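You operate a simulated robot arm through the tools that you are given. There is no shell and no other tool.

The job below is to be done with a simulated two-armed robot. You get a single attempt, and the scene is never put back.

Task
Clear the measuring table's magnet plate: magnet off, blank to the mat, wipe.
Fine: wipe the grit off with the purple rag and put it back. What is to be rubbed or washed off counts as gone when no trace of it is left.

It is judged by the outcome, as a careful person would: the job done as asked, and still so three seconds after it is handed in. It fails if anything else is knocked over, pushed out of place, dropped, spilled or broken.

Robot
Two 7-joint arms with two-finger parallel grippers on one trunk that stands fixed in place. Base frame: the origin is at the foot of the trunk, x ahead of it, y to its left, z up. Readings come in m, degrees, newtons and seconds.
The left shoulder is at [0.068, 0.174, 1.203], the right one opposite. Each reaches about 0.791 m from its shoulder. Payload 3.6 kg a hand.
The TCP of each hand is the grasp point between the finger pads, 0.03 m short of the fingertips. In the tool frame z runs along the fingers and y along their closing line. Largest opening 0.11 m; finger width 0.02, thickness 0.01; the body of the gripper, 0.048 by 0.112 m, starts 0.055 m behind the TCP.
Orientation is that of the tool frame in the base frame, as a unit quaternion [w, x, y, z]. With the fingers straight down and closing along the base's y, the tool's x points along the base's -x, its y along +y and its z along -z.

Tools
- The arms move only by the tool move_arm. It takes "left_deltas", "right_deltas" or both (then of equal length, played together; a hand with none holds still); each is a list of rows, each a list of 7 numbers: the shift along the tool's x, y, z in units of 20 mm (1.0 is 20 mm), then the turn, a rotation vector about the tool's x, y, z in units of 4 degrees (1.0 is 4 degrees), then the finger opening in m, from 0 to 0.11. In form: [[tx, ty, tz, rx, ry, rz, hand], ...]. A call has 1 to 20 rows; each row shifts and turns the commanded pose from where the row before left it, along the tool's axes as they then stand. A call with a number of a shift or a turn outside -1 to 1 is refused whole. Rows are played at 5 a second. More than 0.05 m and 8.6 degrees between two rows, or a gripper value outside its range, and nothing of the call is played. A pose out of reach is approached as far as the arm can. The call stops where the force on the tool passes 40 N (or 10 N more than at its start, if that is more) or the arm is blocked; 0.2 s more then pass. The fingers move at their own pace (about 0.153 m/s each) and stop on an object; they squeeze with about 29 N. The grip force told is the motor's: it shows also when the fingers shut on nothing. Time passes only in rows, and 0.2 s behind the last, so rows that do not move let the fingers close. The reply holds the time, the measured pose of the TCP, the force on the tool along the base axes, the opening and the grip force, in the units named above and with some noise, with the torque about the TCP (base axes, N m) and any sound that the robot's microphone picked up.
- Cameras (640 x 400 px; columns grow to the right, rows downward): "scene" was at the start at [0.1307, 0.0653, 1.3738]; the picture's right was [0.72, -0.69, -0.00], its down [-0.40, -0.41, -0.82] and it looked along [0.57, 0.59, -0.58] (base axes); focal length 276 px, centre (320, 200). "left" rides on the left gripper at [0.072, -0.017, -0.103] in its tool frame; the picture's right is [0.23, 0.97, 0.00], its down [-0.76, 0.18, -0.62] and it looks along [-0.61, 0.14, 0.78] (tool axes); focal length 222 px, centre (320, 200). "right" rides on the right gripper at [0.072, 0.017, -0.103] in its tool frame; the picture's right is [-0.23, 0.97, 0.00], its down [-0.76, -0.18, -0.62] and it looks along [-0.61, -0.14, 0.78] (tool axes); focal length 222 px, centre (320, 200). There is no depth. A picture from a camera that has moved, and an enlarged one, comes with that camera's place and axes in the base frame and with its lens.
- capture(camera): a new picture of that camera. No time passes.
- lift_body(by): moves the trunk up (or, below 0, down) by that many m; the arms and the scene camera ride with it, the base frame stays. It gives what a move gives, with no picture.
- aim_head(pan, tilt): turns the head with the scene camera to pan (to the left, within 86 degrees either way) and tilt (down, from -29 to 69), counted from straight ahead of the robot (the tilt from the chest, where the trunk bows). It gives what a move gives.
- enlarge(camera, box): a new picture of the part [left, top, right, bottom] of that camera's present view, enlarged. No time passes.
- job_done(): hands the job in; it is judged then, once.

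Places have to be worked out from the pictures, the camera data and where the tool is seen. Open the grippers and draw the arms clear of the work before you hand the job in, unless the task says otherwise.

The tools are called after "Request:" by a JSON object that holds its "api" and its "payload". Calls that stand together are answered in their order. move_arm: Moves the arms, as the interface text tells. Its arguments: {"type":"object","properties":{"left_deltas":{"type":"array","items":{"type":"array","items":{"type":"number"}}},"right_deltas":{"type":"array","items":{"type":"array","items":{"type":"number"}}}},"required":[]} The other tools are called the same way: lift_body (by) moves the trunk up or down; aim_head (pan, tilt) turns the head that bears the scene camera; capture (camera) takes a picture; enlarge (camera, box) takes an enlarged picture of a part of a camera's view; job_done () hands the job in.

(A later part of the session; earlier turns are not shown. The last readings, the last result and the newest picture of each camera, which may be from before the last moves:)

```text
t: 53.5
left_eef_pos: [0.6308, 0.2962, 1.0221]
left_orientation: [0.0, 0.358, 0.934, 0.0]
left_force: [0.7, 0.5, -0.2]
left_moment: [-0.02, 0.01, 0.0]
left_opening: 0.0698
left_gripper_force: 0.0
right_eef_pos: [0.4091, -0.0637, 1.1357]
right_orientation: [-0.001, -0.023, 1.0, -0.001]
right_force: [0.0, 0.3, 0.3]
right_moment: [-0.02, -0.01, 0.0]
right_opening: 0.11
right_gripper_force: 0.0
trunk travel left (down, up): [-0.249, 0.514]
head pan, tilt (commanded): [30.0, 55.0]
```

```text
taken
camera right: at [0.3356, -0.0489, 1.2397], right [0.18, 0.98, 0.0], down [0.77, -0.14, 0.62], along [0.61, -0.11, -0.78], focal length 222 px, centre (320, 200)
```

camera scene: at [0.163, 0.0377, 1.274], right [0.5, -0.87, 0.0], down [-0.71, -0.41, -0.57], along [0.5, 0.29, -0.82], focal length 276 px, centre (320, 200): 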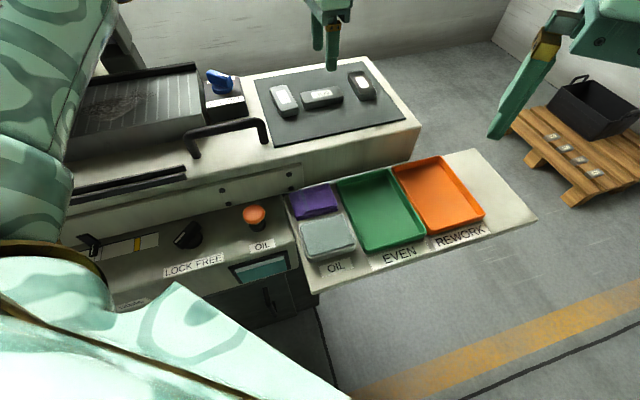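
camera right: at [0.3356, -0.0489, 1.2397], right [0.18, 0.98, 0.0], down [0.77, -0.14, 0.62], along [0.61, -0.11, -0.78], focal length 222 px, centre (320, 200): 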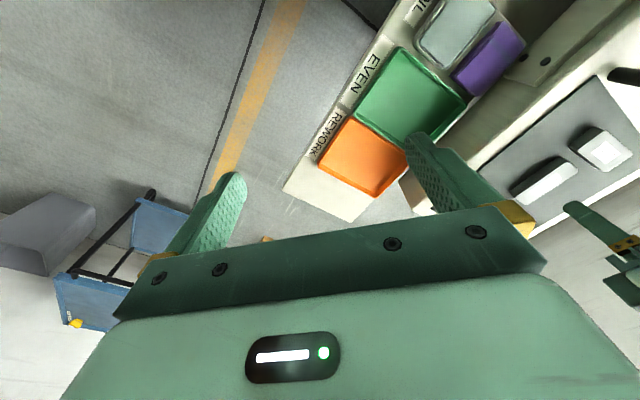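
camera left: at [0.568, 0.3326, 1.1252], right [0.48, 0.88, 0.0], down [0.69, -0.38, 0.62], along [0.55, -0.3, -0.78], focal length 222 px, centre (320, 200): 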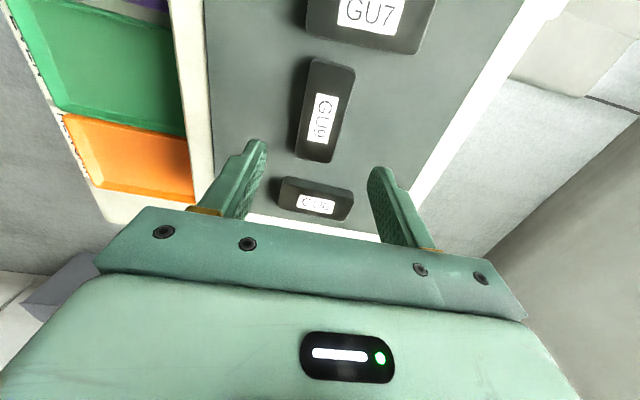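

I enlarge the rag's area from both cameras to measure it.

Request:
{"api": "enlarge", "payload": {"camera": "scene", "box": [270, 170, 366, 265]}}

Request:
{"api": "enlarge", "payload": {"camera": "right", "box": [400, 0, 560, 110]}}

```text
4.21 times, centred on (318, 218) of scene
camera zoom: at [0.163, 0.0377, 1.274], right [0.5, -0.87, 0.0], down [-0.71, -0.41, -0.57], along [0.5, 0.29, -0.82], focal length 1162 px, centre (328, 126)
```

zoom: 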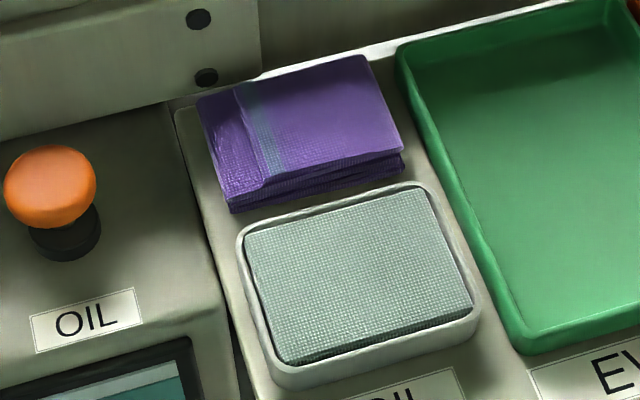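

```text
3.64 times, centred on (480, 55) of right
camera zoom: at [0.3356, -0.0489, 1.2397], right [0.18, 0.98, 0.0], down [0.77, -0.14, 0.62], along [0.61, -0.11, -0.78], focal length 808 px, centre (-262, 727)
```

zoom: 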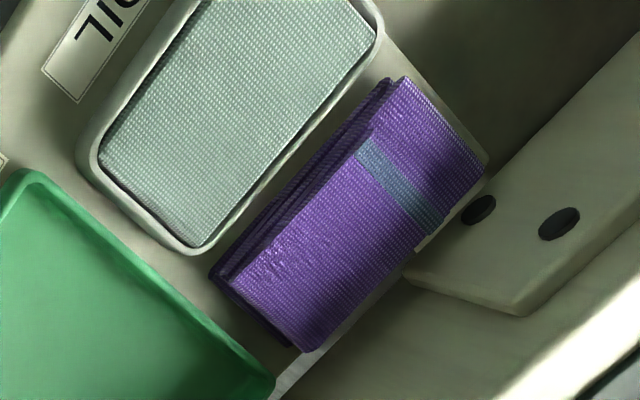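

The rag measures about 0.086 × 0.058 m, top near z≈0.817, centred near (0.435, 0.211) and turned about −44°; a grip across its long side keeps the hand clear of the table's front. I turn the left wrist back so its camera faces the operator side.

Request:
{"api": "move_arm", "payload": {"left_deltas": [[0, 0, 0, 0, 0, -1, 0.1], [0, 0, 0, 0, 0, -1, 0.1], [0, 0, 0, 0, 0, -1, 0.1], [0, 0, 0, 0, 0, -1, 0.1], [0, 0, 0, 0, 0, -1, 0.1], [0, 0, 0, 0, 0, -1, 0.1], [0, 0, 0, 0, 0, -1, 0.1], [0, 0, 0, 0, 0, -1, 0.1], [0, 0, 0, 0, 0, -1, 0.1], [0, 0, 0, 0, 0, -1, 0.1], [0, 0, 0, 0, 0, -1, 0.1], [0, 0, 0, 0, 0, -1, 0.1], [0, 0, 0, 0, 0, -1, 0.1], [0, 0, 0, 0, 0, -1, 0.1], [0, 0, 0, 0, 0, -1, 0.1], [0, 0, 0, 0, 0, -1, 0.1], [0, 0, 0, 0, 0, -1, 0.1], [0, 0, 0, 0, 0, -1, 0.1], [0, 0, 0, 0, 0, -1, 0.1], [0, 0, 0, 0, 0, -1, 0.1]]}}

Request:
{"api": "capture", "payload": {"camera": "scene"}}

```text
t: 57.7
left_eef_pos: [0.6319, 0.2975, 1.0214]
left_orientation: [0.0, -0.326, 0.945, 0.0]
left_force: [0.5, 0.4, -0.9]
left_moment: [0.03, 0.02, -0.01]
left_opening: 0.1004
left_gripper_force: 0.0
right_eef_pos: [0.4097, -0.0632, 1.1353]
right_orientation: [-0.001, -0.023, 1.0, 0.001]
right_force: [0.6, -0.1, 0.0]
right_moment: [-0.05, 0.0, 0.0]
right_opening: 0.11
right_gripper_force: 0.0
trunk travel left (down, up): [-0.249, 0.514]
head pan, tilt (commanded): [30.0, 55.0]
```

```text
taken
camera scene: at [0.1631, 0.0376, 1.274], right [0.5, -0.87, 0.0], down [-0.71, -0.41, -0.57], along [0.5, 0.29, -0.82], focal length 276 px, centre (320, 200)
```

scene: 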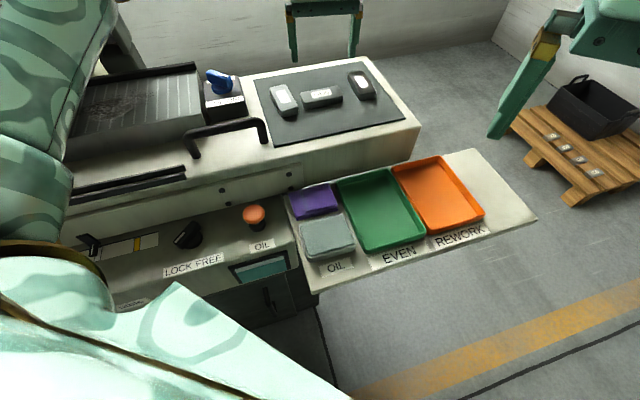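

Wrist nearly aligned. I finish the last 9° of turn and bring the hand over the rag, staying high.

Request:
{"api": "move_arm", "payload": {"left_deltas": [[0, 0, 0, 0, 0, -0.75, 0.1], [0, 0, 0, 0, 0, -0.75, 0.1], [0, 0, 0, 0, 0, -0.75, 0.1], [0.984, 0.4265, 0, 0, 0, 0, 0.1], [0.984, 0.4265, 0, 0, 0, 0, 0.1], [0.984, 0.4265, 0, 0, 0, 0, 0.1], [0.984, 0.4265, 0, 0, 0, 0, 0.1], [0.984, 0.4265, 0, 0, 0, 0, 0.1], [0.984, 0.4265, 0, 0, 0, 0, 0.1], [0.984, 0.4265, 0, 0, 0, 0, 0.1], [0.984, 0.4265, 0, 0, 0, 0, 0.1], [0.984, 0.4265, 0, 0, 0, 0, 0.1], [0.984, 0.4265, 0, 0, 0, 0, 0.1], [0, 0, 0, 0, 0, 0, 0.1]]}}

Request:
{"api": "capture", "payload": {"camera": "scene"}}

Request:
{"api": "capture", "payload": {"camera": "left"}}

Request:
{"api": "capture", "payload": {"camera": "right"}}

```text
t: 60.7
left_eef_pos: [0.4357, 0.2112, 1.0204]
left_orientation: [0.0, -0.399, 0.917, 0.0]
left_force: [-0.1, 0.8, 0.1]
left_moment: [0.01, 0.01, -0.01]
left_opening: 0.1001
left_gripper_force: 0.1
right_eef_pos: [0.4098, -0.0628, 1.1364]
right_orientation: [-0.002, -0.024, 1.0, 0.0]
right_force: [-0.5, 0.0, -0.3]
right_moment: [-0.03, 0.02, -0.02]
right_opening: 0.1099
right_gripper_force: 0.2
trunk travel left (down, up): [-0.249, 0.514]
head pan, tilt (commanded): [30.0, 55.0]
```

```text
taken
camera scene: at [0.1633, 0.0377, 1.2739], right [0.5, -0.87, 0.0], down [-0.71, -0.41, -0.57], along [0.5, 0.29, -0.82], focal length 276 px, centre (320, 200)
```

scene: 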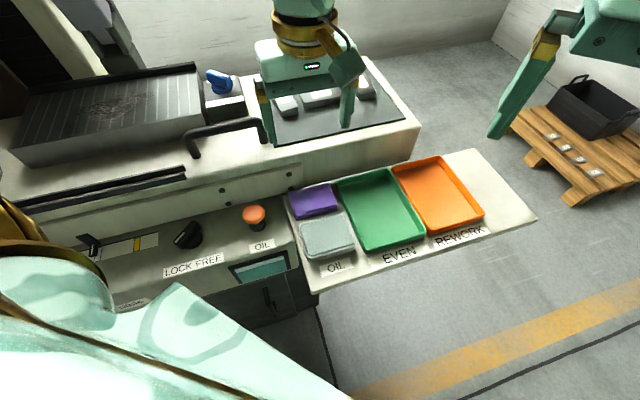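

```text
taken
camera left: at [0.401, 0.147, 1.1245], right [-0.87, 0.5, 0.0], down [0.39, 0.68, 0.62], along [0.31, 0.54, -0.78], focal length 222 px, centre (320, 200)
```

left: 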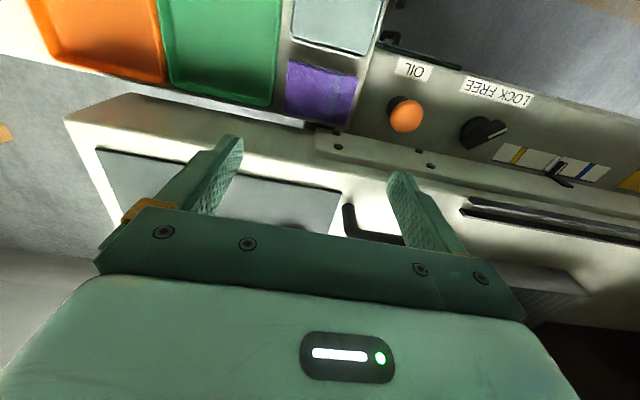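

```text
taken
camera right: at [0.3358, -0.0488, 1.2396], right [0.18, 0.98, 0.0], down [0.77, -0.14, 0.62], along [0.61, -0.11, -0.78], focal length 222 px, centre (320, 200)
```

right: 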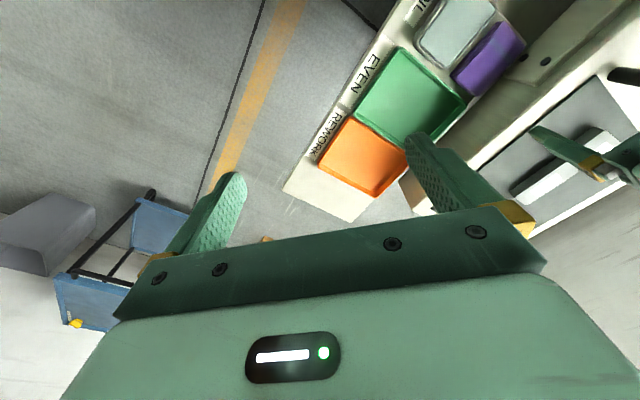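

The rag and its surroundings show well in the hand camera; I enlarge to measure gaps to the green tray, the oil pad dish and the beam.

Request:
{"api": "enlarge", "payload": {"camera": "left", "box": [250, 30, 410, 140]}}

Request:
{"api": "enlarge", "payload": {"camera": "scene", "box": [280, 170, 352, 225]}}

Request:
{"api": "enlarge", "payload": {"camera": "right", "box": [430, 0, 560, 110]}}

```text
3.64 times, centred on (330, 85) of left
camera zoom: at [0.401, 0.147, 1.1245], right [-0.87, 0.5, 0.0], down [0.39, 0.68, 0.62], along [0.31, 0.54, -0.78], focal length 808 px, centre (284, 618)
```

zoom: 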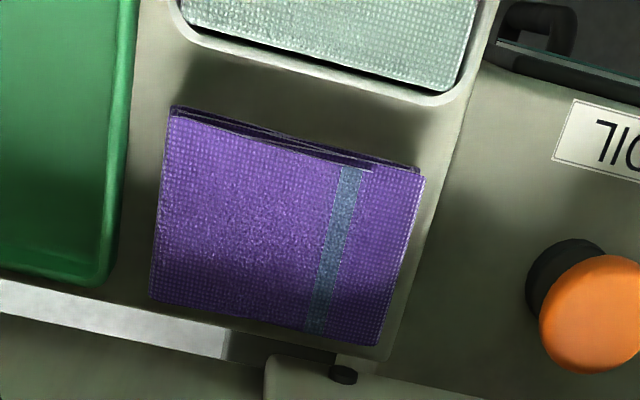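

```text
7.27 times, centred on (316, 198) of scene
camera zoom: at [0.1633, 0.0377, 1.2739], right [0.5, -0.87, 0.0], down [-0.71, -0.41, -0.57], along [0.5, 0.29, -0.82], focal length 2008 px, centre (349, 218)
```

zoom: 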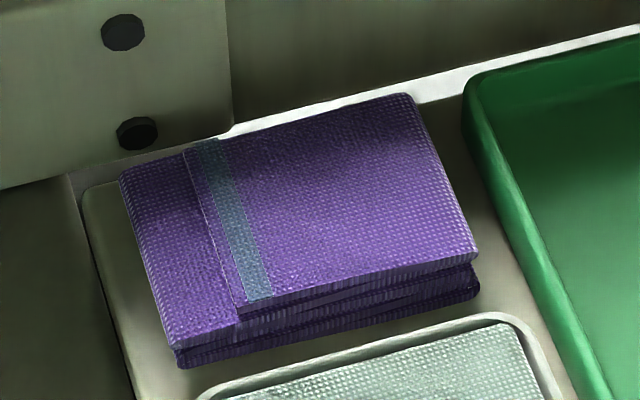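

```text
3.64 times, centred on (495, 55) of right
camera zoom: at [0.3358, -0.0488, 1.2396], right [0.18, 0.98, 0.0], down [0.77, -0.14, 0.62], along [0.61, -0.11, -0.78], focal length 808 px, centre (-316, 727)
```

zoom: 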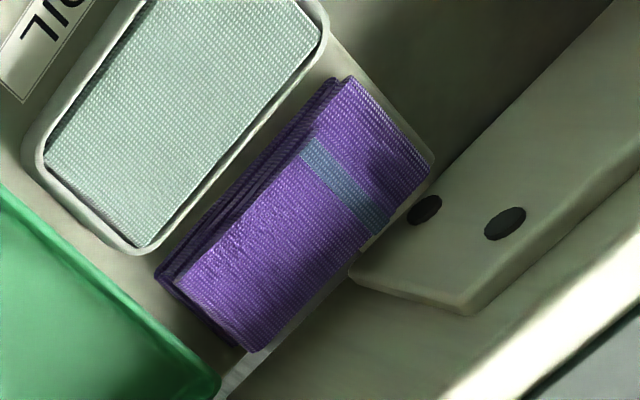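

The v-direction gaps (≈20 mm to the oil dish, ≈26 mm behind) are wider than the 14 mm to the green tray, so gripping across the short side looks safer, if the hand clears the table front. I check that clearance.

Request:
{"api": "enlarge", "payload": {"camera": "scene", "box": [230, 110, 390, 210]}}

Request:
{"api": "enlarge", "payload": {"camera": "left", "box": [170, 80, 400, 210]}}

```text
4.00 times, centred on (310, 160) of scene
camera zoom: at [0.1633, 0.0377, 1.2739], right [0.5, -0.87, 0.0], down [-0.71, -0.41, -0.57], along [0.5, 0.29, -0.82], focal length 1104 px, centre (360, 360)
```

zoom: 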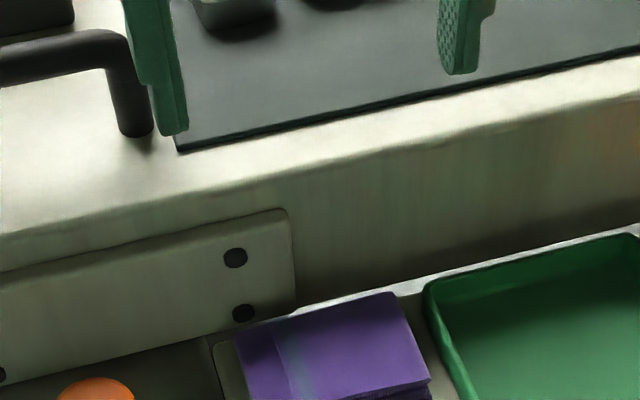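

```text
2.78 times, centred on (285, 145) of left
camera zoom: at [0.401, 0.147, 1.1245], right [-0.87, 0.5, 0.0], down [0.39, 0.68, 0.62], along [0.31, 0.54, -0.78], focal length 618 px, centre (417, 353)
```

zoom: 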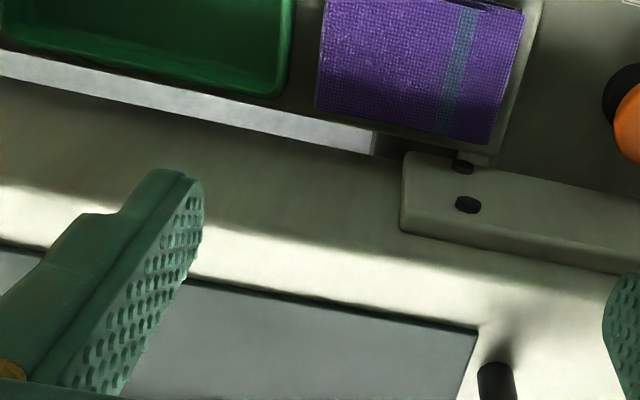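

The table front is too close for a short-side grip's wide body, so I'll grip along the long side: the right finger must enter the ~14 mm gap to the green tray, which I'll check by eye first. I align, open to 0.104 and come down to just above tray-rim height.

Request:
{"api": "move_arm", "payload": {"left_deltas": [[-0.086, 0.24, 0, 0, 0, -0.3, 0.104], [0, 0, 1, 0, 0, 0, 0.104], [0, 0, 1, 0, 0, 0, 0.104], [0, 0, 1, 0, 0, 0, 0.104], [0, 0, 1, 0, 0, 0, 0.104], [0, 0, 1, 0, 0, 0, 0.104], [0, 0, 1, 0, 0, 0, 0.104], [0, 0, 0.7, 0, 0, 0, 0.104], [0, 0, 0.4, 0, 0, 0, 0.104], [0, 0, 0, 0, 0, 0, 0.104]]}}

Request:
{"api": "capture", "payload": {"camera": "left"}}

Request:
{"api": "enlarge", "payload": {"camera": "scene", "box": [250, 120, 390, 240]}}

Request:
{"api": "enlarge", "payload": {"camera": "right", "box": [400, 0, 600, 130]}}

```text
t: 62.9
left_eef_pos: [0.4323, 0.2161, 0.8812]
left_orientation: [0.0, -0.41, 0.912, 0.0]
left_force: [-0.6, 0.4, -0.6]
left_moment: [-0.02, 0.03, -0.02]
left_opening: 0.1037
left_gripper_force: 0.1
right_eef_pos: [0.4089, -0.0627, 1.1362]
right_orientation: [-0.001, -0.022, 1.0, 0.0]
right_force: [-0.1, 0.2, -0.2]
right_moment: [-0.02, 0.01, 0.0]
right_opening: 0.1101
right_gripper_force: 0.0
trunk travel left (down, up): [-0.249, 0.514]
head pan, tilt (commanded): [30.0, 55.0]
```

```text
taken
camera left: at [0.3994, 0.1506, 0.9838], right [-0.88, 0.48, 0.0], down [0.37, 0.69, 0.62], along [0.3, 0.55, -0.78], focal length 222 px, centre (320, 200)
```

left: 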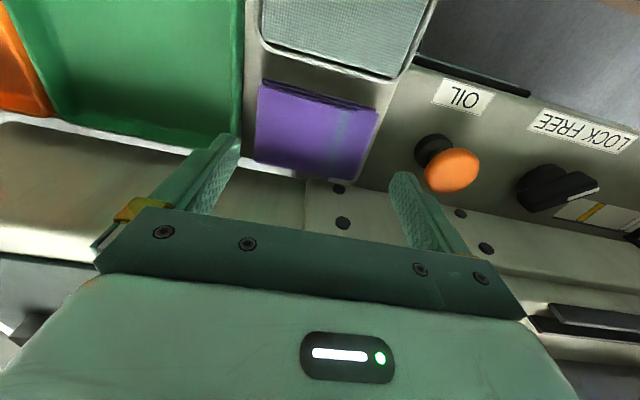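

```text
3.33 times, centred on (320, 180) of scene
camera zoom: at [0.1629, 0.0376, 1.274], right [0.5, -0.87, 0.0], down [-0.71, -0.41, -0.57], along [0.5, 0.29, -0.82], focal length 920 px, centre (320, 267)
```

zoom: 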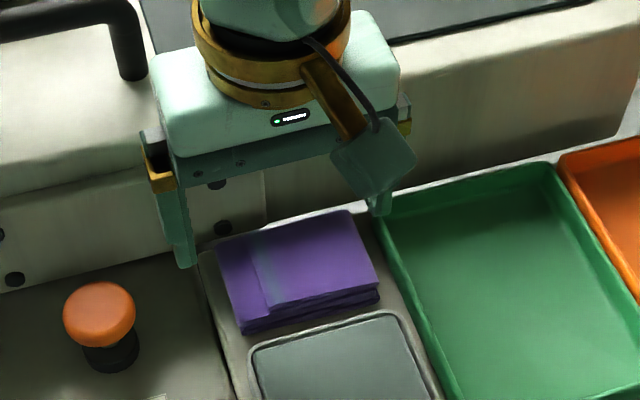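

```text
3.08 times, centred on (500, 65) of right
camera zoom: at [0.3354, -0.0489, 1.2397], right [0.18, 0.98, 0.0], down [0.77, -0.14, 0.62], along [0.61, -0.11, -0.78], focal length 684 px, centre (-234, 615)
```

zoom: 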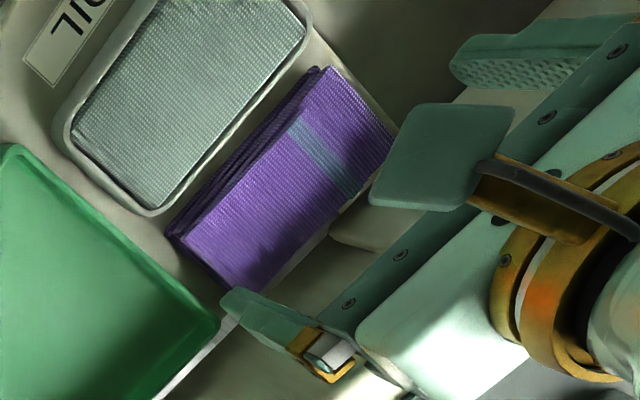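

I enlarge the hand view to compare the right finger's line of descent with the gap.

Request:
{"api": "enlarge", "payload": {"camera": "left", "box": [180, 60, 300, 190]}}

Request:
{"api": "enlarge", "payload": {"camera": "left", "box": [240, 70, 440, 220]}}

```text
3.08 times, centred on (240, 125) of left
camera zoom: at [0.3994, 0.1506, 0.9838], right [-0.88, 0.48, 0.0], down [0.37, 0.69, 0.62], along [0.3, 0.55, -0.78], focal length 684 px, centre (566, 431)
```

zoom: 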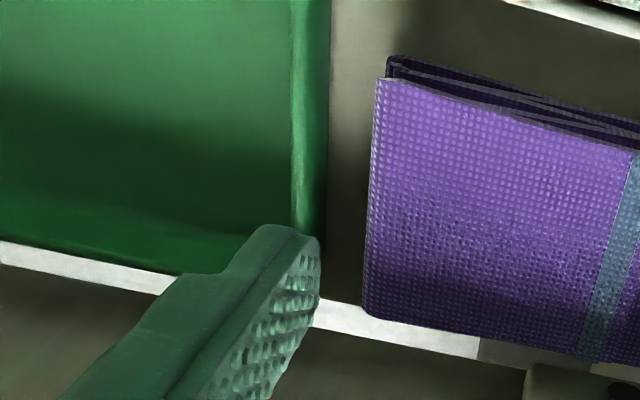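

```text
2.67 times, centred on (340, 145) of left
camera zoom: at [0.3994, 0.1506, 0.9838], right [-0.88, 0.48, 0.0], down [0.37, 0.69, 0.62], along [0.3, 0.55, -0.78], focal length 592 px, centre (267, 347)
```

zoom: 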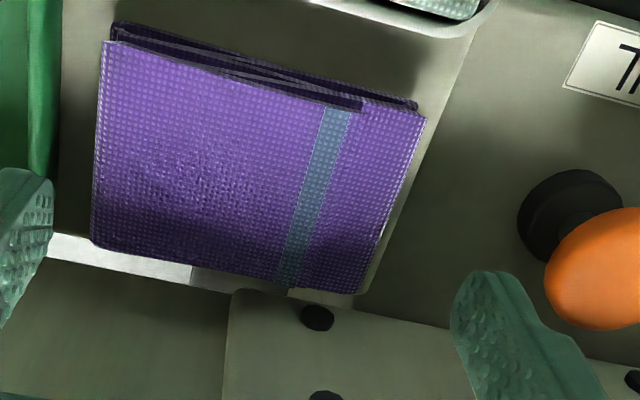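

The gap beside the green tray is only 11–14 mm, too tight for a 10 mm finger; the gaps in front (≈18 mm) and behind (≈30 mm) are better, and at TCP z≈0.84 the hand's body stays level with the table top. I rise and turn the wrist 90° to grip across the short side.

Request:
{"api": "move_arm", "payload": {"left_deltas": [[0, 0, -1, 0, 0, 0, 0.104], [0, 0, -1, 0, 0, 0, 0.104], [0, 0, -1, 0, 0, 0, 0.069], [0, -0.33, -0.5, 0, 0, 0, 0.069], [0, 0, 0, 0, 0, 1, 0.069], [0, 0, 0, 0, 0, 1, 0.069], [0, 0, 0, 0, 0, 1, 0.069], [0, 0, 0, 0, 0, 1, 0.069], [0, 0, 0, 0, 0, 1, 0.069], [0, 0, 0, 0, 0, 1, 0.069], [0, 0, 0, 0, 0, 1, 0.069], [0, 0, 0, 0, 0, 1, 0.069], [0, 0, 0, 0, 0, 1, 0.069], [0, 0, 0, 0, 0, 1, 0.069], [0, 0, 0, 0, 0, 1, 0.069], [0, 0, 0, 0, 0, 1, 0.069], [0, 0, 0, 0, 0, 1, 0.069], [0, 0, 0, 0, 0, 1, 0.069], [0, 0, 0, 0, 0, 1, 0.069], [0, 0, 0, 0, 0, 1, 0.069]]}}

Request:
{"api": "move_arm", "payload": {"left_deltas": [[0, 0, 0, 0, 0, 1, 0.069], [0, 0, 0, 0, 0, 1, 0.069], [0, 0, 0, 0, 0, 1, 0.069], [0, 0, 0, 0, 0, 1, 0.069], [0, 0, 0, 0, 0, 1, 0.069], [0, 0, 0, 0, 0, 1, 0.069], [0, 0, 0, 0, 0, 0.55, 0.069], [0, 0, 0, 0, 0, 0, 0.069]]}}

Request:
{"api": "capture", "payload": {"camera": "left"}}

Request:
{"api": "capture", "payload": {"camera": "scene"}}

Request:
{"api": "enlarge", "payload": {"camera": "right", "box": [400, 0, 600, 130]}}

```text
t: 67.1
left_eef_pos: [0.4374, 0.2116, 0.9506]
left_orientation: [0.0, 0.138, 0.99, 0.0]
left_force: [0.0, 0.4, -0.5]
left_moment: [0.04, 0.01, 0.01]
left_opening: 0.0691
left_gripper_force: 0.0
right_eef_pos: [0.4105, -0.0646, 1.1357]
right_orientation: [0.0, -0.022, 1.0, 0.001]
right_force: [0.0, -0.3, -0.2]
right_moment: [-0.01, -0.01, 0.03]
right_opening: 0.1099
right_gripper_force: 0.0
trunk travel left (down, up): [-0.249, 0.514]
head pan, tilt (commanded): [30.0, 55.0]
```

```text
t: 68.9
left_eef_pos: [0.4384, 0.2106, 0.9491]
left_orientation: [0.0, 0.359, 0.934, 0.0]
left_force: [-1.0, 0.1, -0.2]
left_moment: [0.04, -0.02, 0.0]
left_opening: 0.069
left_gripper_force: 0.1
right_eef_pos: [0.4094, -0.0637, 1.1361]
right_orientation: [-0.001, -0.023, 1.0, -0.001]
right_force: [0.3, -0.5, 0.2]
right_moment: [-0.03, -0.01, 0.04]
right_opening: 0.1099
right_gripper_force: 0.0
trunk travel left (down, up): [-0.249, 0.514]
head pan, tilt (commanded): [30.0, 55.0]
```

```text
taken
camera left: at [0.3748, 0.2474, 1.0525], right [0.48, 0.88, 0.0], down [0.69, -0.38, 0.62], along [0.55, -0.3, -0.78], focal length 222 px, centre (320, 200)
```

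left: 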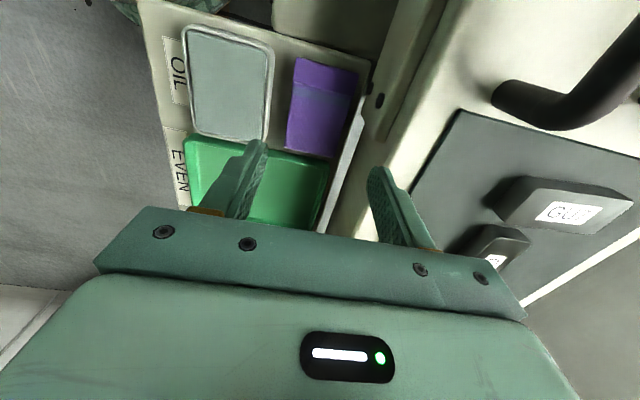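

```text
taken
camera scene: at [0.163, 0.0376, 1.274], right [0.5, -0.87, 0.0], down [-0.71, -0.41, -0.57], along [0.5, 0.29, -0.82], focal length 276 px, centre (320, 200)
```

scene: 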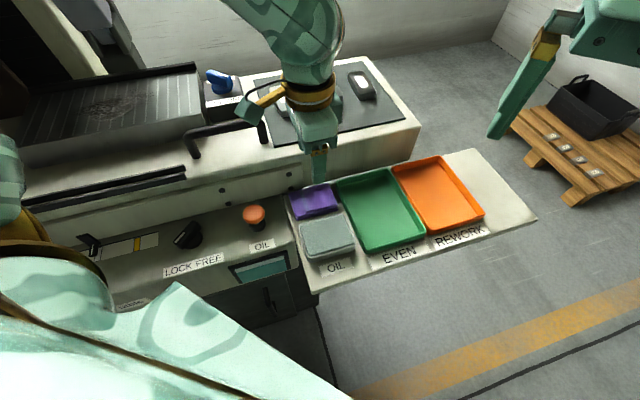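

```text
3.08 times, centred on (500, 65) of right
camera zoom: at [0.3355, -0.0489, 1.2397], right [0.18, 0.98, 0.0], down [0.77, -0.14, 0.62], along [0.61, -0.11, -0.78], focal length 684 px, centre (-234, 615)
```

zoom: 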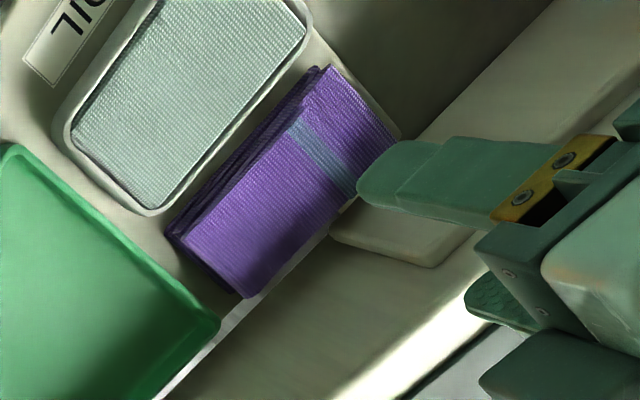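

Now I check the line-up of the two fingers with the rag's front and back edges.

Request:
{"api": "enlarge", "payload": {"camera": "left", "box": [210, 20, 430, 200]}}

```text
2.22 times, centred on (320, 110) of left
camera zoom: at [0.3748, 0.2474, 1.0525], right [0.48, 0.88, 0.0], down [0.69, -0.38, 0.62], along [0.55, -0.3, -0.78], focal length 494 px, centre (320, 400)
```

zoom: 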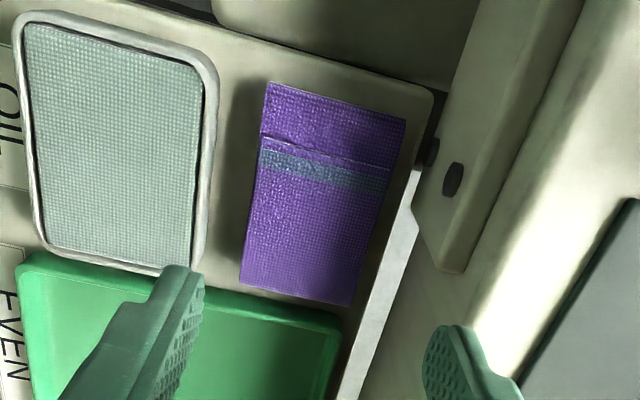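

The rag sits ~2–4 mm toward the front of my hand's centre. I shift 2 mm to the front and come down to z 0.875 for a closer check.

Request:
{"api": "move_arm", "payload": {"left_deltas": [[0, -0.1, 0.5, 0, 0, 0, 0.069], [0, 0, 1, 0, 0, 0, 0.069], [0, 0, 1, 0, 0, 0, 0.069], [0, 0, 0.9, 0, 0, 0, 0.069], [0, 0, 0.3, 0, 0, 0, 0.069], [0, 0, 0, 0, 0, 0, 0.069]]}}

Request:
{"api": "enlarge", "payload": {"camera": "left", "box": [200, 20, 440, 200]}}

Request:
{"api": "enlarge", "payload": {"camera": "scene", "box": [250, 120, 390, 240]}}

Request:
{"api": "enlarge", "payload": {"camera": "right", "box": [420, 0, 580, 110]}}

```text
t: 70.3
left_eef_pos: [0.437, 0.2101, 0.8774]
left_orientation: [0.0, 0.357, 0.934, 0.0]
left_force: [-0.6, 0.9, 0.5]
left_moment: [0.02, 0.01, -0.03]
left_opening: 0.0691
left_gripper_force: 0.0
right_eef_pos: [0.4105, -0.0631, 1.1362]
right_orientation: [-0.001, -0.023, 1.0, 0.0]
right_force: [0.7, -0.4, 0.2]
right_moment: [-0.02, -0.01, 0.0]
right_opening: 0.11
right_gripper_force: 0.0
trunk travel left (down, up): [-0.249, 0.514]
head pan, tilt (commanded): [30.0, 55.0]
```

```text
2.22 times, centred on (320, 110) of left
camera zoom: at [0.3738, 0.2462, 0.9794], right [0.48, 0.88, 0.0], down [0.69, -0.38, 0.62], along [0.55, -0.3, -0.78], focal length 494 px, centre (320, 400)
```

zoom: 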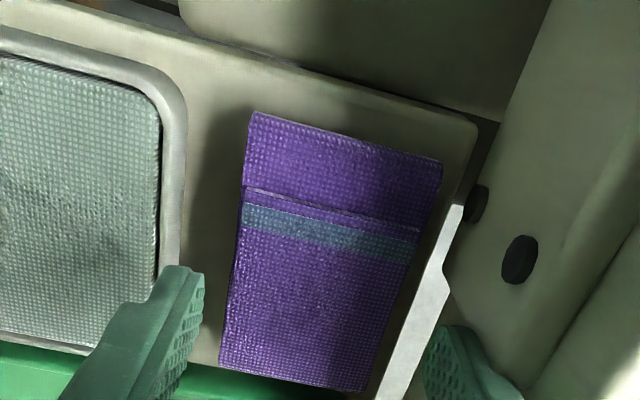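

```text
3.33 times, centred on (320, 180) of scene
camera zoom: at [0.163, 0.0376, 1.274], right [0.5, -0.87, 0.0], down [-0.71, -0.41, -0.57], along [0.5, 0.29, -0.82], focal length 920 px, centre (320, 267)
```

zoom: 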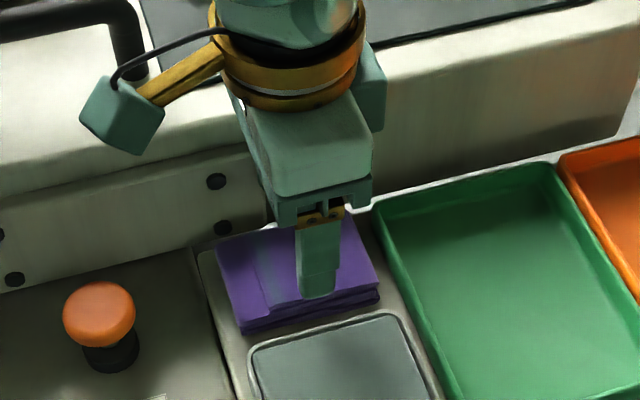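

```text
3.64 times, centred on (500, 55) of right
camera zoom: at [0.3355, -0.0489, 1.2397], right [0.18, 0.98, 0.0], down [0.77, -0.14, 0.62], along [0.61, -0.11, -0.78], focal length 808 px, centre (-334, 727)
```

zoom: 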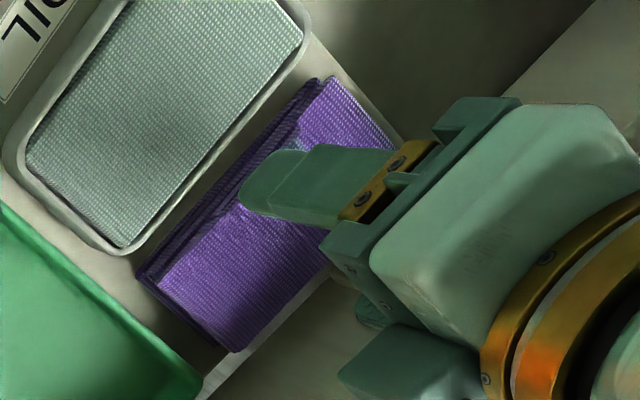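

The rag is now centred between the fingers to within ~1 mm. Before going lower I look at the hand's clearance to the table front.

Request:
{"api": "capture", "payload": {"camera": "left"}}

Request:
{"api": "enlarge", "payload": {"camera": "left", "box": [340, 60, 560, 250]}}

Request:
{"api": "enlarge", "payload": {"camera": "scene", "box": [290, 130, 360, 190]}}

Request:
{"api": "enlarge", "payload": {"camera": "right", "box": [480, 0, 640, 150]}}

```text
taken
camera left: at [0.3738, 0.2462, 0.9794], right [0.48, 0.88, 0.0], down [0.69, -0.38, 0.62], along [0.55, -0.3, -0.78], focal length 222 px, centre (320, 200)
```

left: 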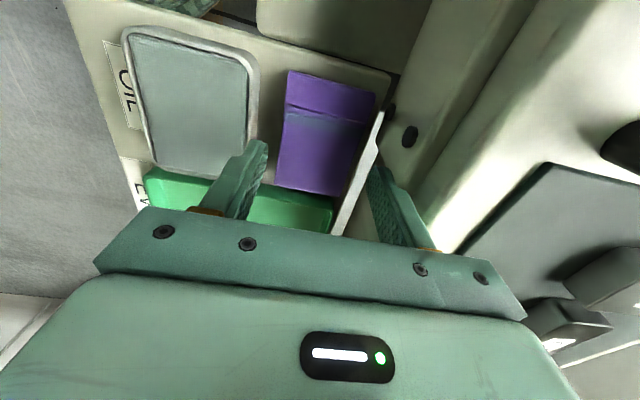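

```text
2.11 times, centred on (450, 155) of left
camera zoom: at [0.3738, 0.2462, 0.9794], right [0.48, 0.88, 0.0], down [0.69, -0.38, 0.62], along [0.55, -0.3, -0.78], focal length 468 px, centre (46, 295)
```

zoom: 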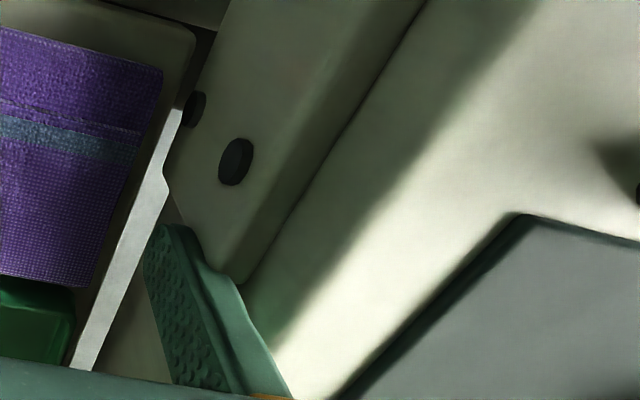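

```text
6.67 times, centred on (325, 160) of scene
camera zoom: at [0.163, 0.0376, 1.274], right [0.5, -0.87, 0.0], down [-0.71, -0.41, -0.57], along [0.5, 0.29, -0.82], focal length 1840 px, centre (287, 467)
```

zoom: 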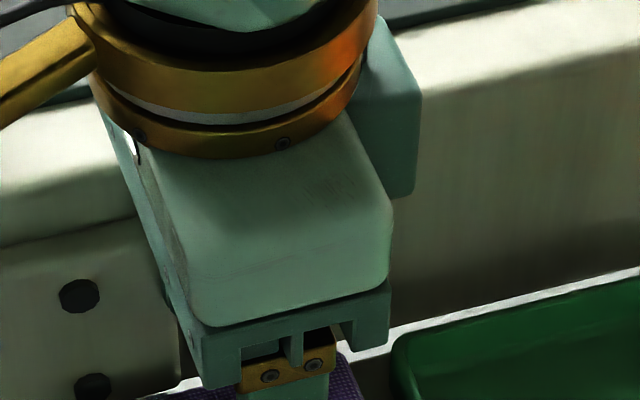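

```text
2.67 times, centred on (560, 75) of right
camera zoom: at [0.3355, -0.0489, 1.2397], right [0.18, 0.98, 0.0], down [0.77, -0.14, 0.62], along [0.61, -0.11, -0.78], focal length 592 px, centre (-320, 533)
```

zoom: 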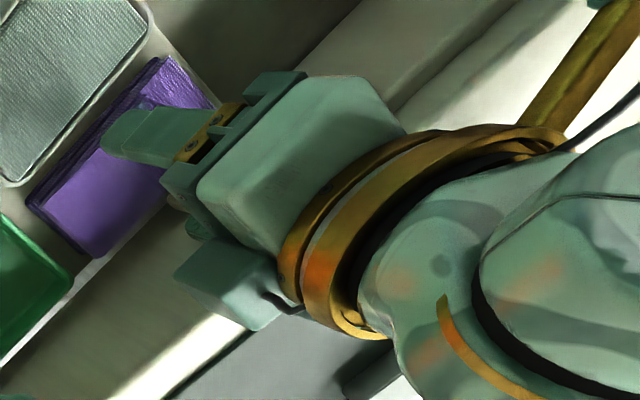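

Measured in the hand frame, the table's front edge is ~6–7 mm behind the body's back face, the front finger has ~3–5 mm on either side, so the grip is feasible. I shift 1 mm forward and descend carefully to just above gripping height.

Request:
{"api": "move_arm", "payload": {"left_deltas": [[0, -0.05, 0.4, 0, 0, 0, 0.069], [0, 0, 0.4, 0, 0, 0, 0.069], [0, 0, 0.4, 0, 0, 0, 0.069], [0, 0, 0.2, 0, 0, 0, 0.069], [0, 0, 0, 0, 0, 0, 0.069]]}}

Request:
{"api": "enlarge", "payload": {"camera": "left", "box": [200, 20, 440, 240]}}

Request:
{"api": "enlarge", "payload": {"camera": "scene", "box": [270, 150, 370, 230]}}

Request:
{"api": "enlarge", "payload": {"camera": "right", "box": [420, 0, 580, 110]}}

```text
t: 71.5
left_eef_pos: [0.4355, 0.2076, 0.8497]
left_orientation: [0.0, 0.358, 0.934, 0.0]
left_force: [-0.3, -0.2, -0.7]
left_moment: [-0.01, 0.02, -0.01]
left_opening: 0.069
left_gripper_force: 0.1
right_eef_pos: [0.4099, -0.0642, 1.1354]
right_orientation: [0.0, -0.022, 1.0, 0.0]
right_force: [0.2, -0.7, 0.7]
right_moment: [-0.02, -0.02, 0.04]
right_opening: 0.11
right_gripper_force: 0.0
trunk travel left (down, up): [-0.249, 0.514]
head pan, tilt (commanded): [30.0, 55.0]
```

```text
1.82 times, centred on (320, 130) of left
camera zoom: at [0.3725, 0.2452, 0.951], right [0.48, 0.88, 0.0], down [0.69, -0.38, 0.62], along [0.55, -0.3, -0.78], focal length 404 px, centre (320, 327)
```

zoom: 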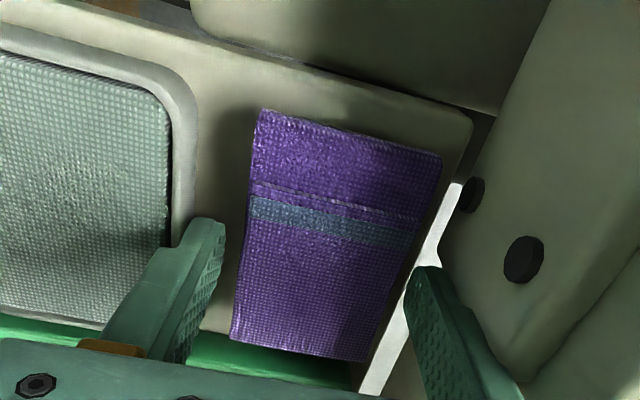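

```text
5.00 times, centred on (320, 190) of scene
camera zoom: at [0.163, 0.0376, 1.274], right [0.5, -0.87, 0.0], down [-0.71, -0.41, -0.57], along [0.5, 0.29, -0.82], focal length 1380 px, centre (320, 250)
```

zoom: 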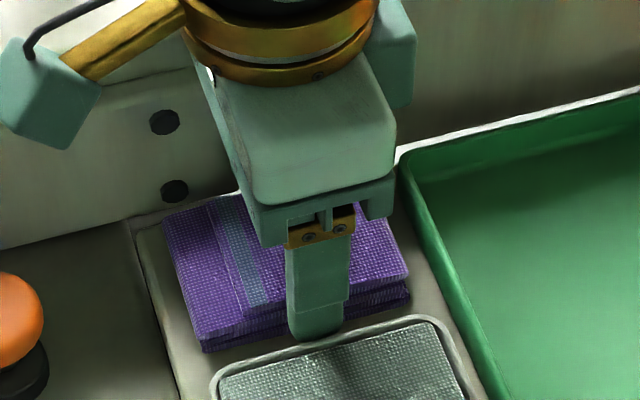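

```text
3.64 times, centred on (500, 55) of right
camera zoom: at [0.3355, -0.0489, 1.2397], right [0.18, 0.98, 0.0], down [0.77, -0.14, 0.62], along [0.61, -0.11, -0.78], focal length 808 px, centre (-334, 727)
```

zoom: 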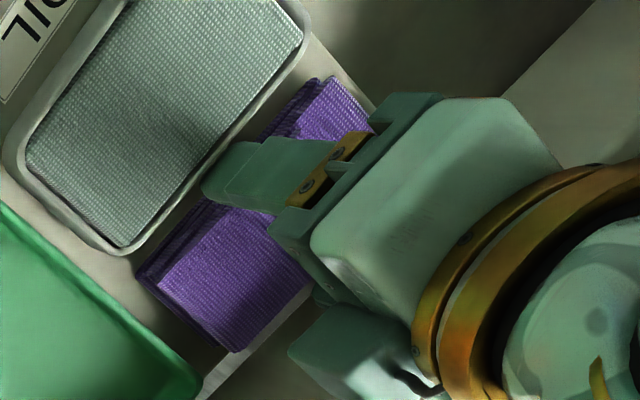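

The front finger is 3–6 mm from the rag and a few mm from the oil dish; I shift 2 mm back to even this out and step down slowly, watching for any contact.

Request:
{"api": "move_arm", "payload": {"left_deltas": [[0, 0.1, 0, 0, 0, 0, 0.067], [0, 0, 0.15, 0, 0, 0, 0.067], [0, 0, 0.15, 0, 0, 0, 0.067], [0, 0, 0.1, 0, 0, 0, 0.067], [0, 0, 0, 0, 0, 0, 0.067]]}}

Request:
{"api": "enlarge", "payload": {"camera": "left", "box": [200, 20, 440, 240]}}

Request:
{"api": "enlarge", "payload": {"camera": "scene", "box": [290, 170, 360, 230]}}

```text
t: 72.7
left_eef_pos: [0.437, 0.2098, 0.8391]
left_orientation: [-0.001, 0.358, 0.934, 0.001]
left_force: [0.1, -0.6, -0.3]
left_moment: [-0.01, -0.04, -0.01]
left_opening: 0.0671
left_gripper_force: 0.1
right_eef_pos: [0.4097, -0.0635, 1.1351]
right_orientation: [-0.001, -0.022, 1.0, 0.001]
right_force: [1.0, -0.4, 0.8]
right_moment: [0.0, -0.02, 0.02]
right_opening: 0.11
right_gripper_force: 0.1
trunk travel left (down, up): [-0.249, 0.514]
head pan, tilt (commanded): [30.0, 55.0]
```

```text
1.82 times, centred on (320, 130) of left
camera zoom: at [0.3741, 0.2461, 0.943], right [0.48, 0.88, 0.0], down [0.69, -0.38, 0.62], along [0.55, -0.3, -0.78], focal length 404 px, centre (320, 327)
```

zoom: 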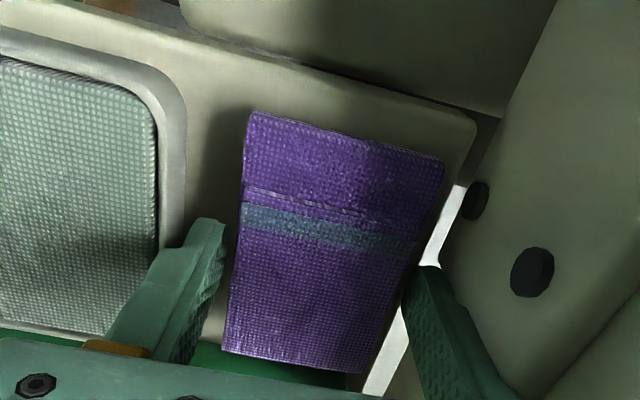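

```text
6.67 times, centred on (325, 200) of scene
camera zoom: at [0.163, 0.0376, 1.274], right [0.5, -0.87, 0.0], down [-0.71, -0.41, -0.57], along [0.5, 0.29, -0.82], focal length 1840 px, centre (287, 200)
```

zoom: 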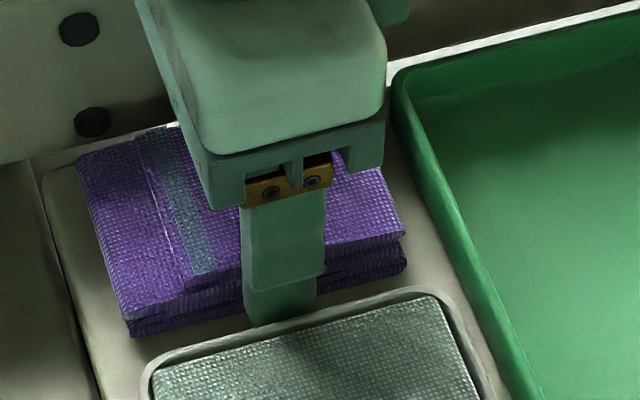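

The front finger has entered the gap without contact. I lower 4 mm more and then close gently.

Request:
{"api": "move_arm", "payload": {"left_deltas": [[0, 0, 0.1, 0, 0, 0, 0.067], [0, 0, 0.1, 0, 0, 0, 0.067], [0, 0, 0, 0, 0, 0, 0.067]]}}

Request:
{"api": "move_arm", "payload": {"left_deltas": [[0, 0, 0, 0, 0, 0, 0.06], [0, 0, 0, 0, 0, 0, 0.055], [0, 0, 0, 0, 0, 0, 0.05], [0, 0, 0, 0, 0, 0, 0.045]]}}

Request:
{"api": "enlarge", "payload": {"camera": "left", "box": [200, 20, 440, 240]}}

Request:
{"api": "enlarge", "payload": {"camera": "scene", "box": [290, 170, 360, 230]}}

```text
t: 73.5
left_eef_pos: [0.438, 0.2099, 0.8353]
left_orientation: [0.0, 0.357, 0.934, 0.0]
left_force: [0.3, -0.3, -0.1]
left_moment: [-0.03, -0.02, -0.02]
left_opening: 0.0671
left_gripper_force: 0.1
right_eef_pos: [0.4093, -0.0632, 1.1364]
right_orientation: [-0.001, -0.023, 1.0, -0.001]
right_force: [-0.1, 0.1, -0.1]
right_moment: [-0.02, -0.02, -0.02]
right_opening: 0.1096
right_gripper_force: 0.2
trunk travel left (down, up): [-0.249, 0.514]
head pan, tilt (commanded): [30.0, 55.0]
```

```text
t: 74.5
left_eef_pos: [0.4369, 0.2099, 0.8359]
left_orientation: [0.001, 0.358, 0.934, 0.0]
left_force: [0.5, -0.6, 0.0]
left_moment: [-0.02, 0.0, -0.03]
left_opening: 0.0588
left_gripper_force: 28.9
right_eef_pos: [0.409, -0.0636, 1.135]
right_orientation: [-0.002, -0.022, 1.0, 0.0]
right_force: [0.4, 0.8, 0.9]
right_moment: [-0.02, 0.0, 0.0]
right_opening: 0.11
right_gripper_force: 0.1
trunk travel left (down, up): [-0.249, 0.514]
head pan, tilt (commanded): [30.0, 55.0]
```

```text
1.82 times, centred on (320, 130) of left
camera zoom: at [0.3744, 0.2462, 0.9391], right [0.48, 0.88, 0.0], down [0.69, -0.38, 0.62], along [0.55, -0.3, -0.78], focal length 404 px, centre (320, 327)
```

zoom: 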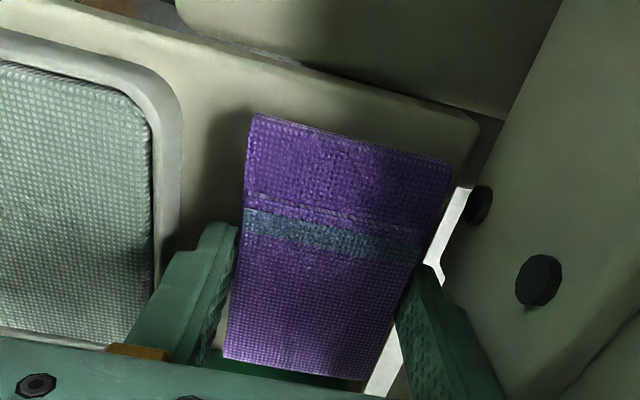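

```text
6.67 times, centred on (325, 200) of scene
camera zoom: at [0.1629, 0.0376, 1.274], right [0.5, -0.87, 0.0], down [-0.71, -0.41, -0.57], along [0.5, 0.29, -0.82], focal length 1840 px, centre (287, 200)
```

zoom: 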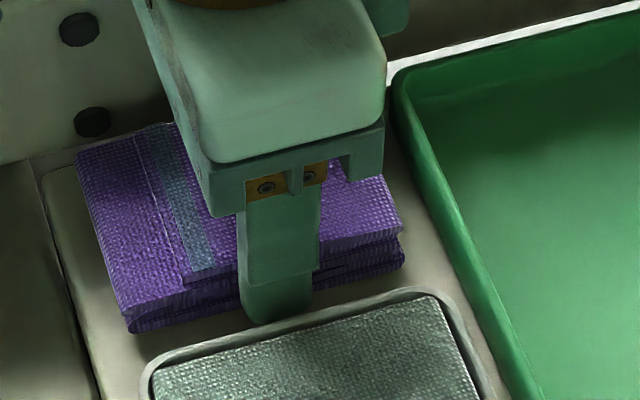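

The rag is gripped at 58.8 mm width (home pose of the hand: 0.437, 0.210, 0.8355). I lift it slowly straight up and check.

Request:
{"api": "move_arm", "payload": {"left_deltas": [[0, 0, 0, 0, 0, 0, 0.03], [0, 0, -0.1, 0, 0, 0, 0.03], [0, 0, -0.15, 0, 0, 0, 0.03], [0, 0, -0.2, 0, 0, 0, 0.03], [0, 0, -0.3, 0, 0, 0, 0.03], [0, 0, -0.25, 0, 0, 0, 0.03], [0, 0, 0, 0, 0, 0, 0.03]]}}

Request:
{"api": "enlarge", "payload": {"camera": "scene", "box": [270, 140, 370, 230]}}

Request:
{"api": "capture", "payload": {"camera": "left"}}

```text
t: 76.1
left_eef_pos: [0.4376, 0.2101, 0.855]
left_orientation: [0.0, 0.357, 0.934, 0.0]
left_force: [0.5, 0.7, -0.3]
left_moment: [0.01, 0.0, 0.0]
left_opening: 0.0589
left_gripper_force: 28.5
right_eef_pos: [0.4094, -0.0627, 1.137]
right_orientation: [-0.001, -0.022, 1.0, 0.0]
right_force: [-0.6, 0.3, -0.3]
right_moment: [0.03, -0.05, 0.03]
right_opening: 0.1099
right_gripper_force: 0.0
trunk travel left (down, up): [-0.249, 0.514]
head pan, tilt (commanded): [30.0, 55.0]
```

```text
4.44 times, centred on (320, 185) of scene
camera zoom: at [0.1631, 0.0377, 1.274], right [0.5, -0.87, 0.0], down [-0.71, -0.41, -0.57], along [0.5, 0.29, -0.82], focal length 1227 px, centre (320, 267)
```

zoom: 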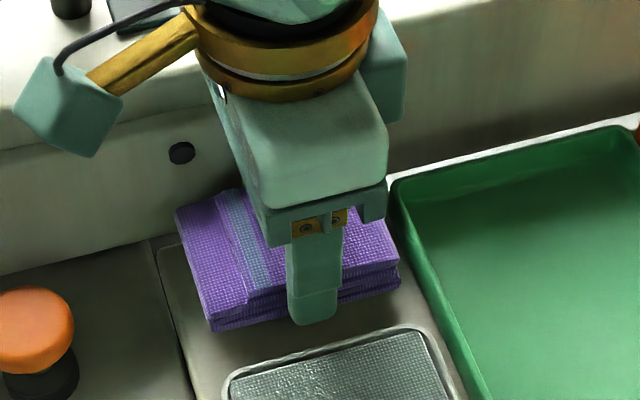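

```text
taken
camera left: at [0.3747, 0.2464, 0.9586], right [0.48, 0.88, 0.0], down [0.69, -0.38, 0.62], along [0.55, -0.3, -0.78], focal length 222 px, centre (320, 200)
```

left: 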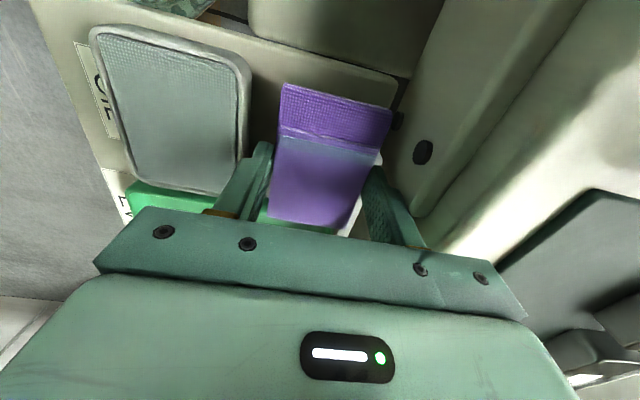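

The rag came up cleanly with the hand. I raise it to a safe travel height over the table.

Request:
{"api": "move_arm", "payload": {"left_deltas": [[0, 0, -0.4, 0, 0, 0, 0.03], [0, 0, -0.8, 0, 0, 0, 0.03], [0, 0, -1, 0, 0, 0, 0.03], [0, 0, -1, 0, 0, 0, 0.03], [0, 0, -1, 0, 0, 0, 0.03], [0, 0, -1, 0, 0, 0, 0.03], [0, 0, -1, 0, 0, 0, 0.03], [0, 0, -1, 0, 0, 0, 0.03], [0, 0, -0.8, 0, 0, 0, 0.03], [0, 0, -0.6, 0, 0, 0, 0.03], [0, 0, -0.2, 0, 0, 0, 0.03]]}}

Request:
{"api": "capture", "payload": {"camera": "left"}}

Request:
{"api": "capture", "payload": {"camera": "scene"}}

```text
t: 78.5
left_eef_pos: [0.4373, 0.2123, 1.0333]
left_orientation: [-0.001, 0.358, 0.934, 0.0]
left_force: [0.1, -0.1, -1.1]
left_moment: [0.0, -0.01, -0.01]
left_opening: 0.059
left_gripper_force: 29.2
right_eef_pos: [0.4093, -0.064, 1.1358]
right_orientation: [-0.001, -0.023, 1.0, -0.001]
right_force: [-0.6, 0.0, -0.2]
right_moment: [-0.01, 0.01, 0.0]
right_opening: 0.1101
right_gripper_force: 0.1
trunk travel left (down, up): [-0.249, 0.514]
head pan, tilt (commanded): [30.0, 55.0]
```

```text
taken
camera left: at [0.3746, 0.2479, 1.1349], right [0.48, 0.88, 0.0], down [0.69, -0.38, 0.62], along [0.55, -0.3, -0.78], focal length 222 px, centre (320, 200)
```

left: 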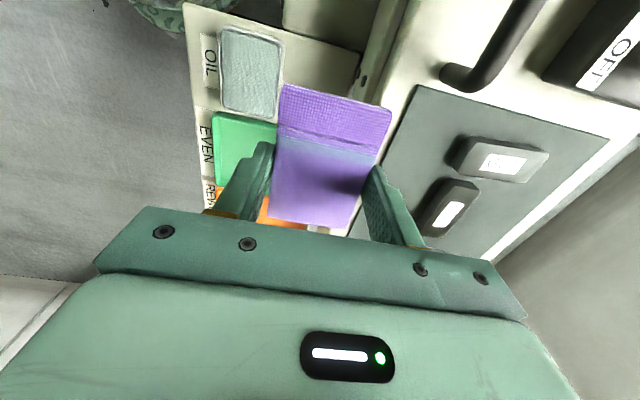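

```text
taken
camera scene: at [0.163, 0.0377, 1.274], right [0.5, -0.87, 0.0], down [-0.71, -0.41, -0.57], along [0.5, 0.29, -0.82], focal length 276 px, centre (320, 200)
```

scene: 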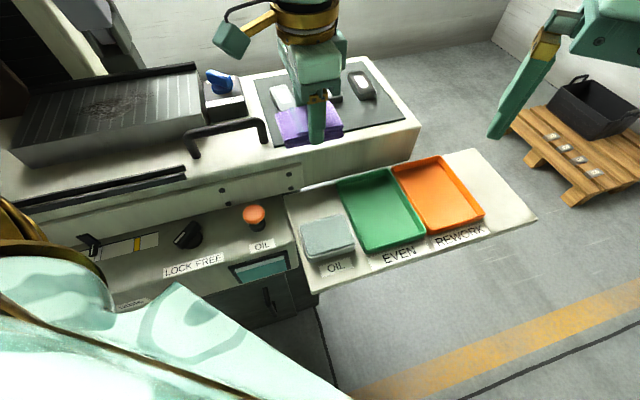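

With the plate unobstructed I aim the head at it and map the grit before wiping.

Request:
{"api": "aim_head", "payload": {"pan": 55, "tilt": 40}}

Request:
{"api": "capture", "payload": {"camera": "scene"}}

```text
t: 79.4
left_eef_pos: [0.4379, 0.2119, 1.0317]
left_orientation: [-0.001, 0.358, 0.934, -0.001]
left_force: [0.3, 0.2, -0.5]
left_moment: [-0.03, -0.01, 0.01]
left_opening: 0.059
left_gripper_force: 28.9
right_eef_pos: [0.4096, -0.0628, 1.1359]
right_orientation: [-0.001, -0.023, 1.0, 0.0]
right_force: [0.0, -0.3, -0.9]
right_moment: [0.01, 0.05, 0.04]
right_opening: 0.1102
right_gripper_force: 0.1
trunk travel left (down, up): [-0.249, 0.514]
head pan, tilt (commanded): [55.0, 40.0]
```

```text
taken
camera scene: at [0.1494, 0.0712, 1.2947], right [0.82, -0.57, 0.0], down [-0.37, -0.53, -0.77], along [0.44, 0.63, -0.64], focal length 276 px, centre (320, 200)
```

scene: 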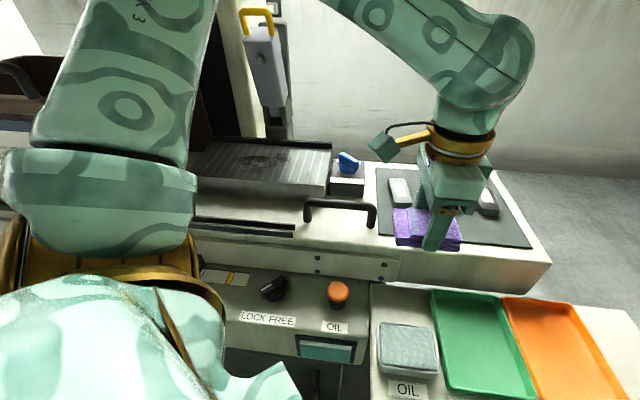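

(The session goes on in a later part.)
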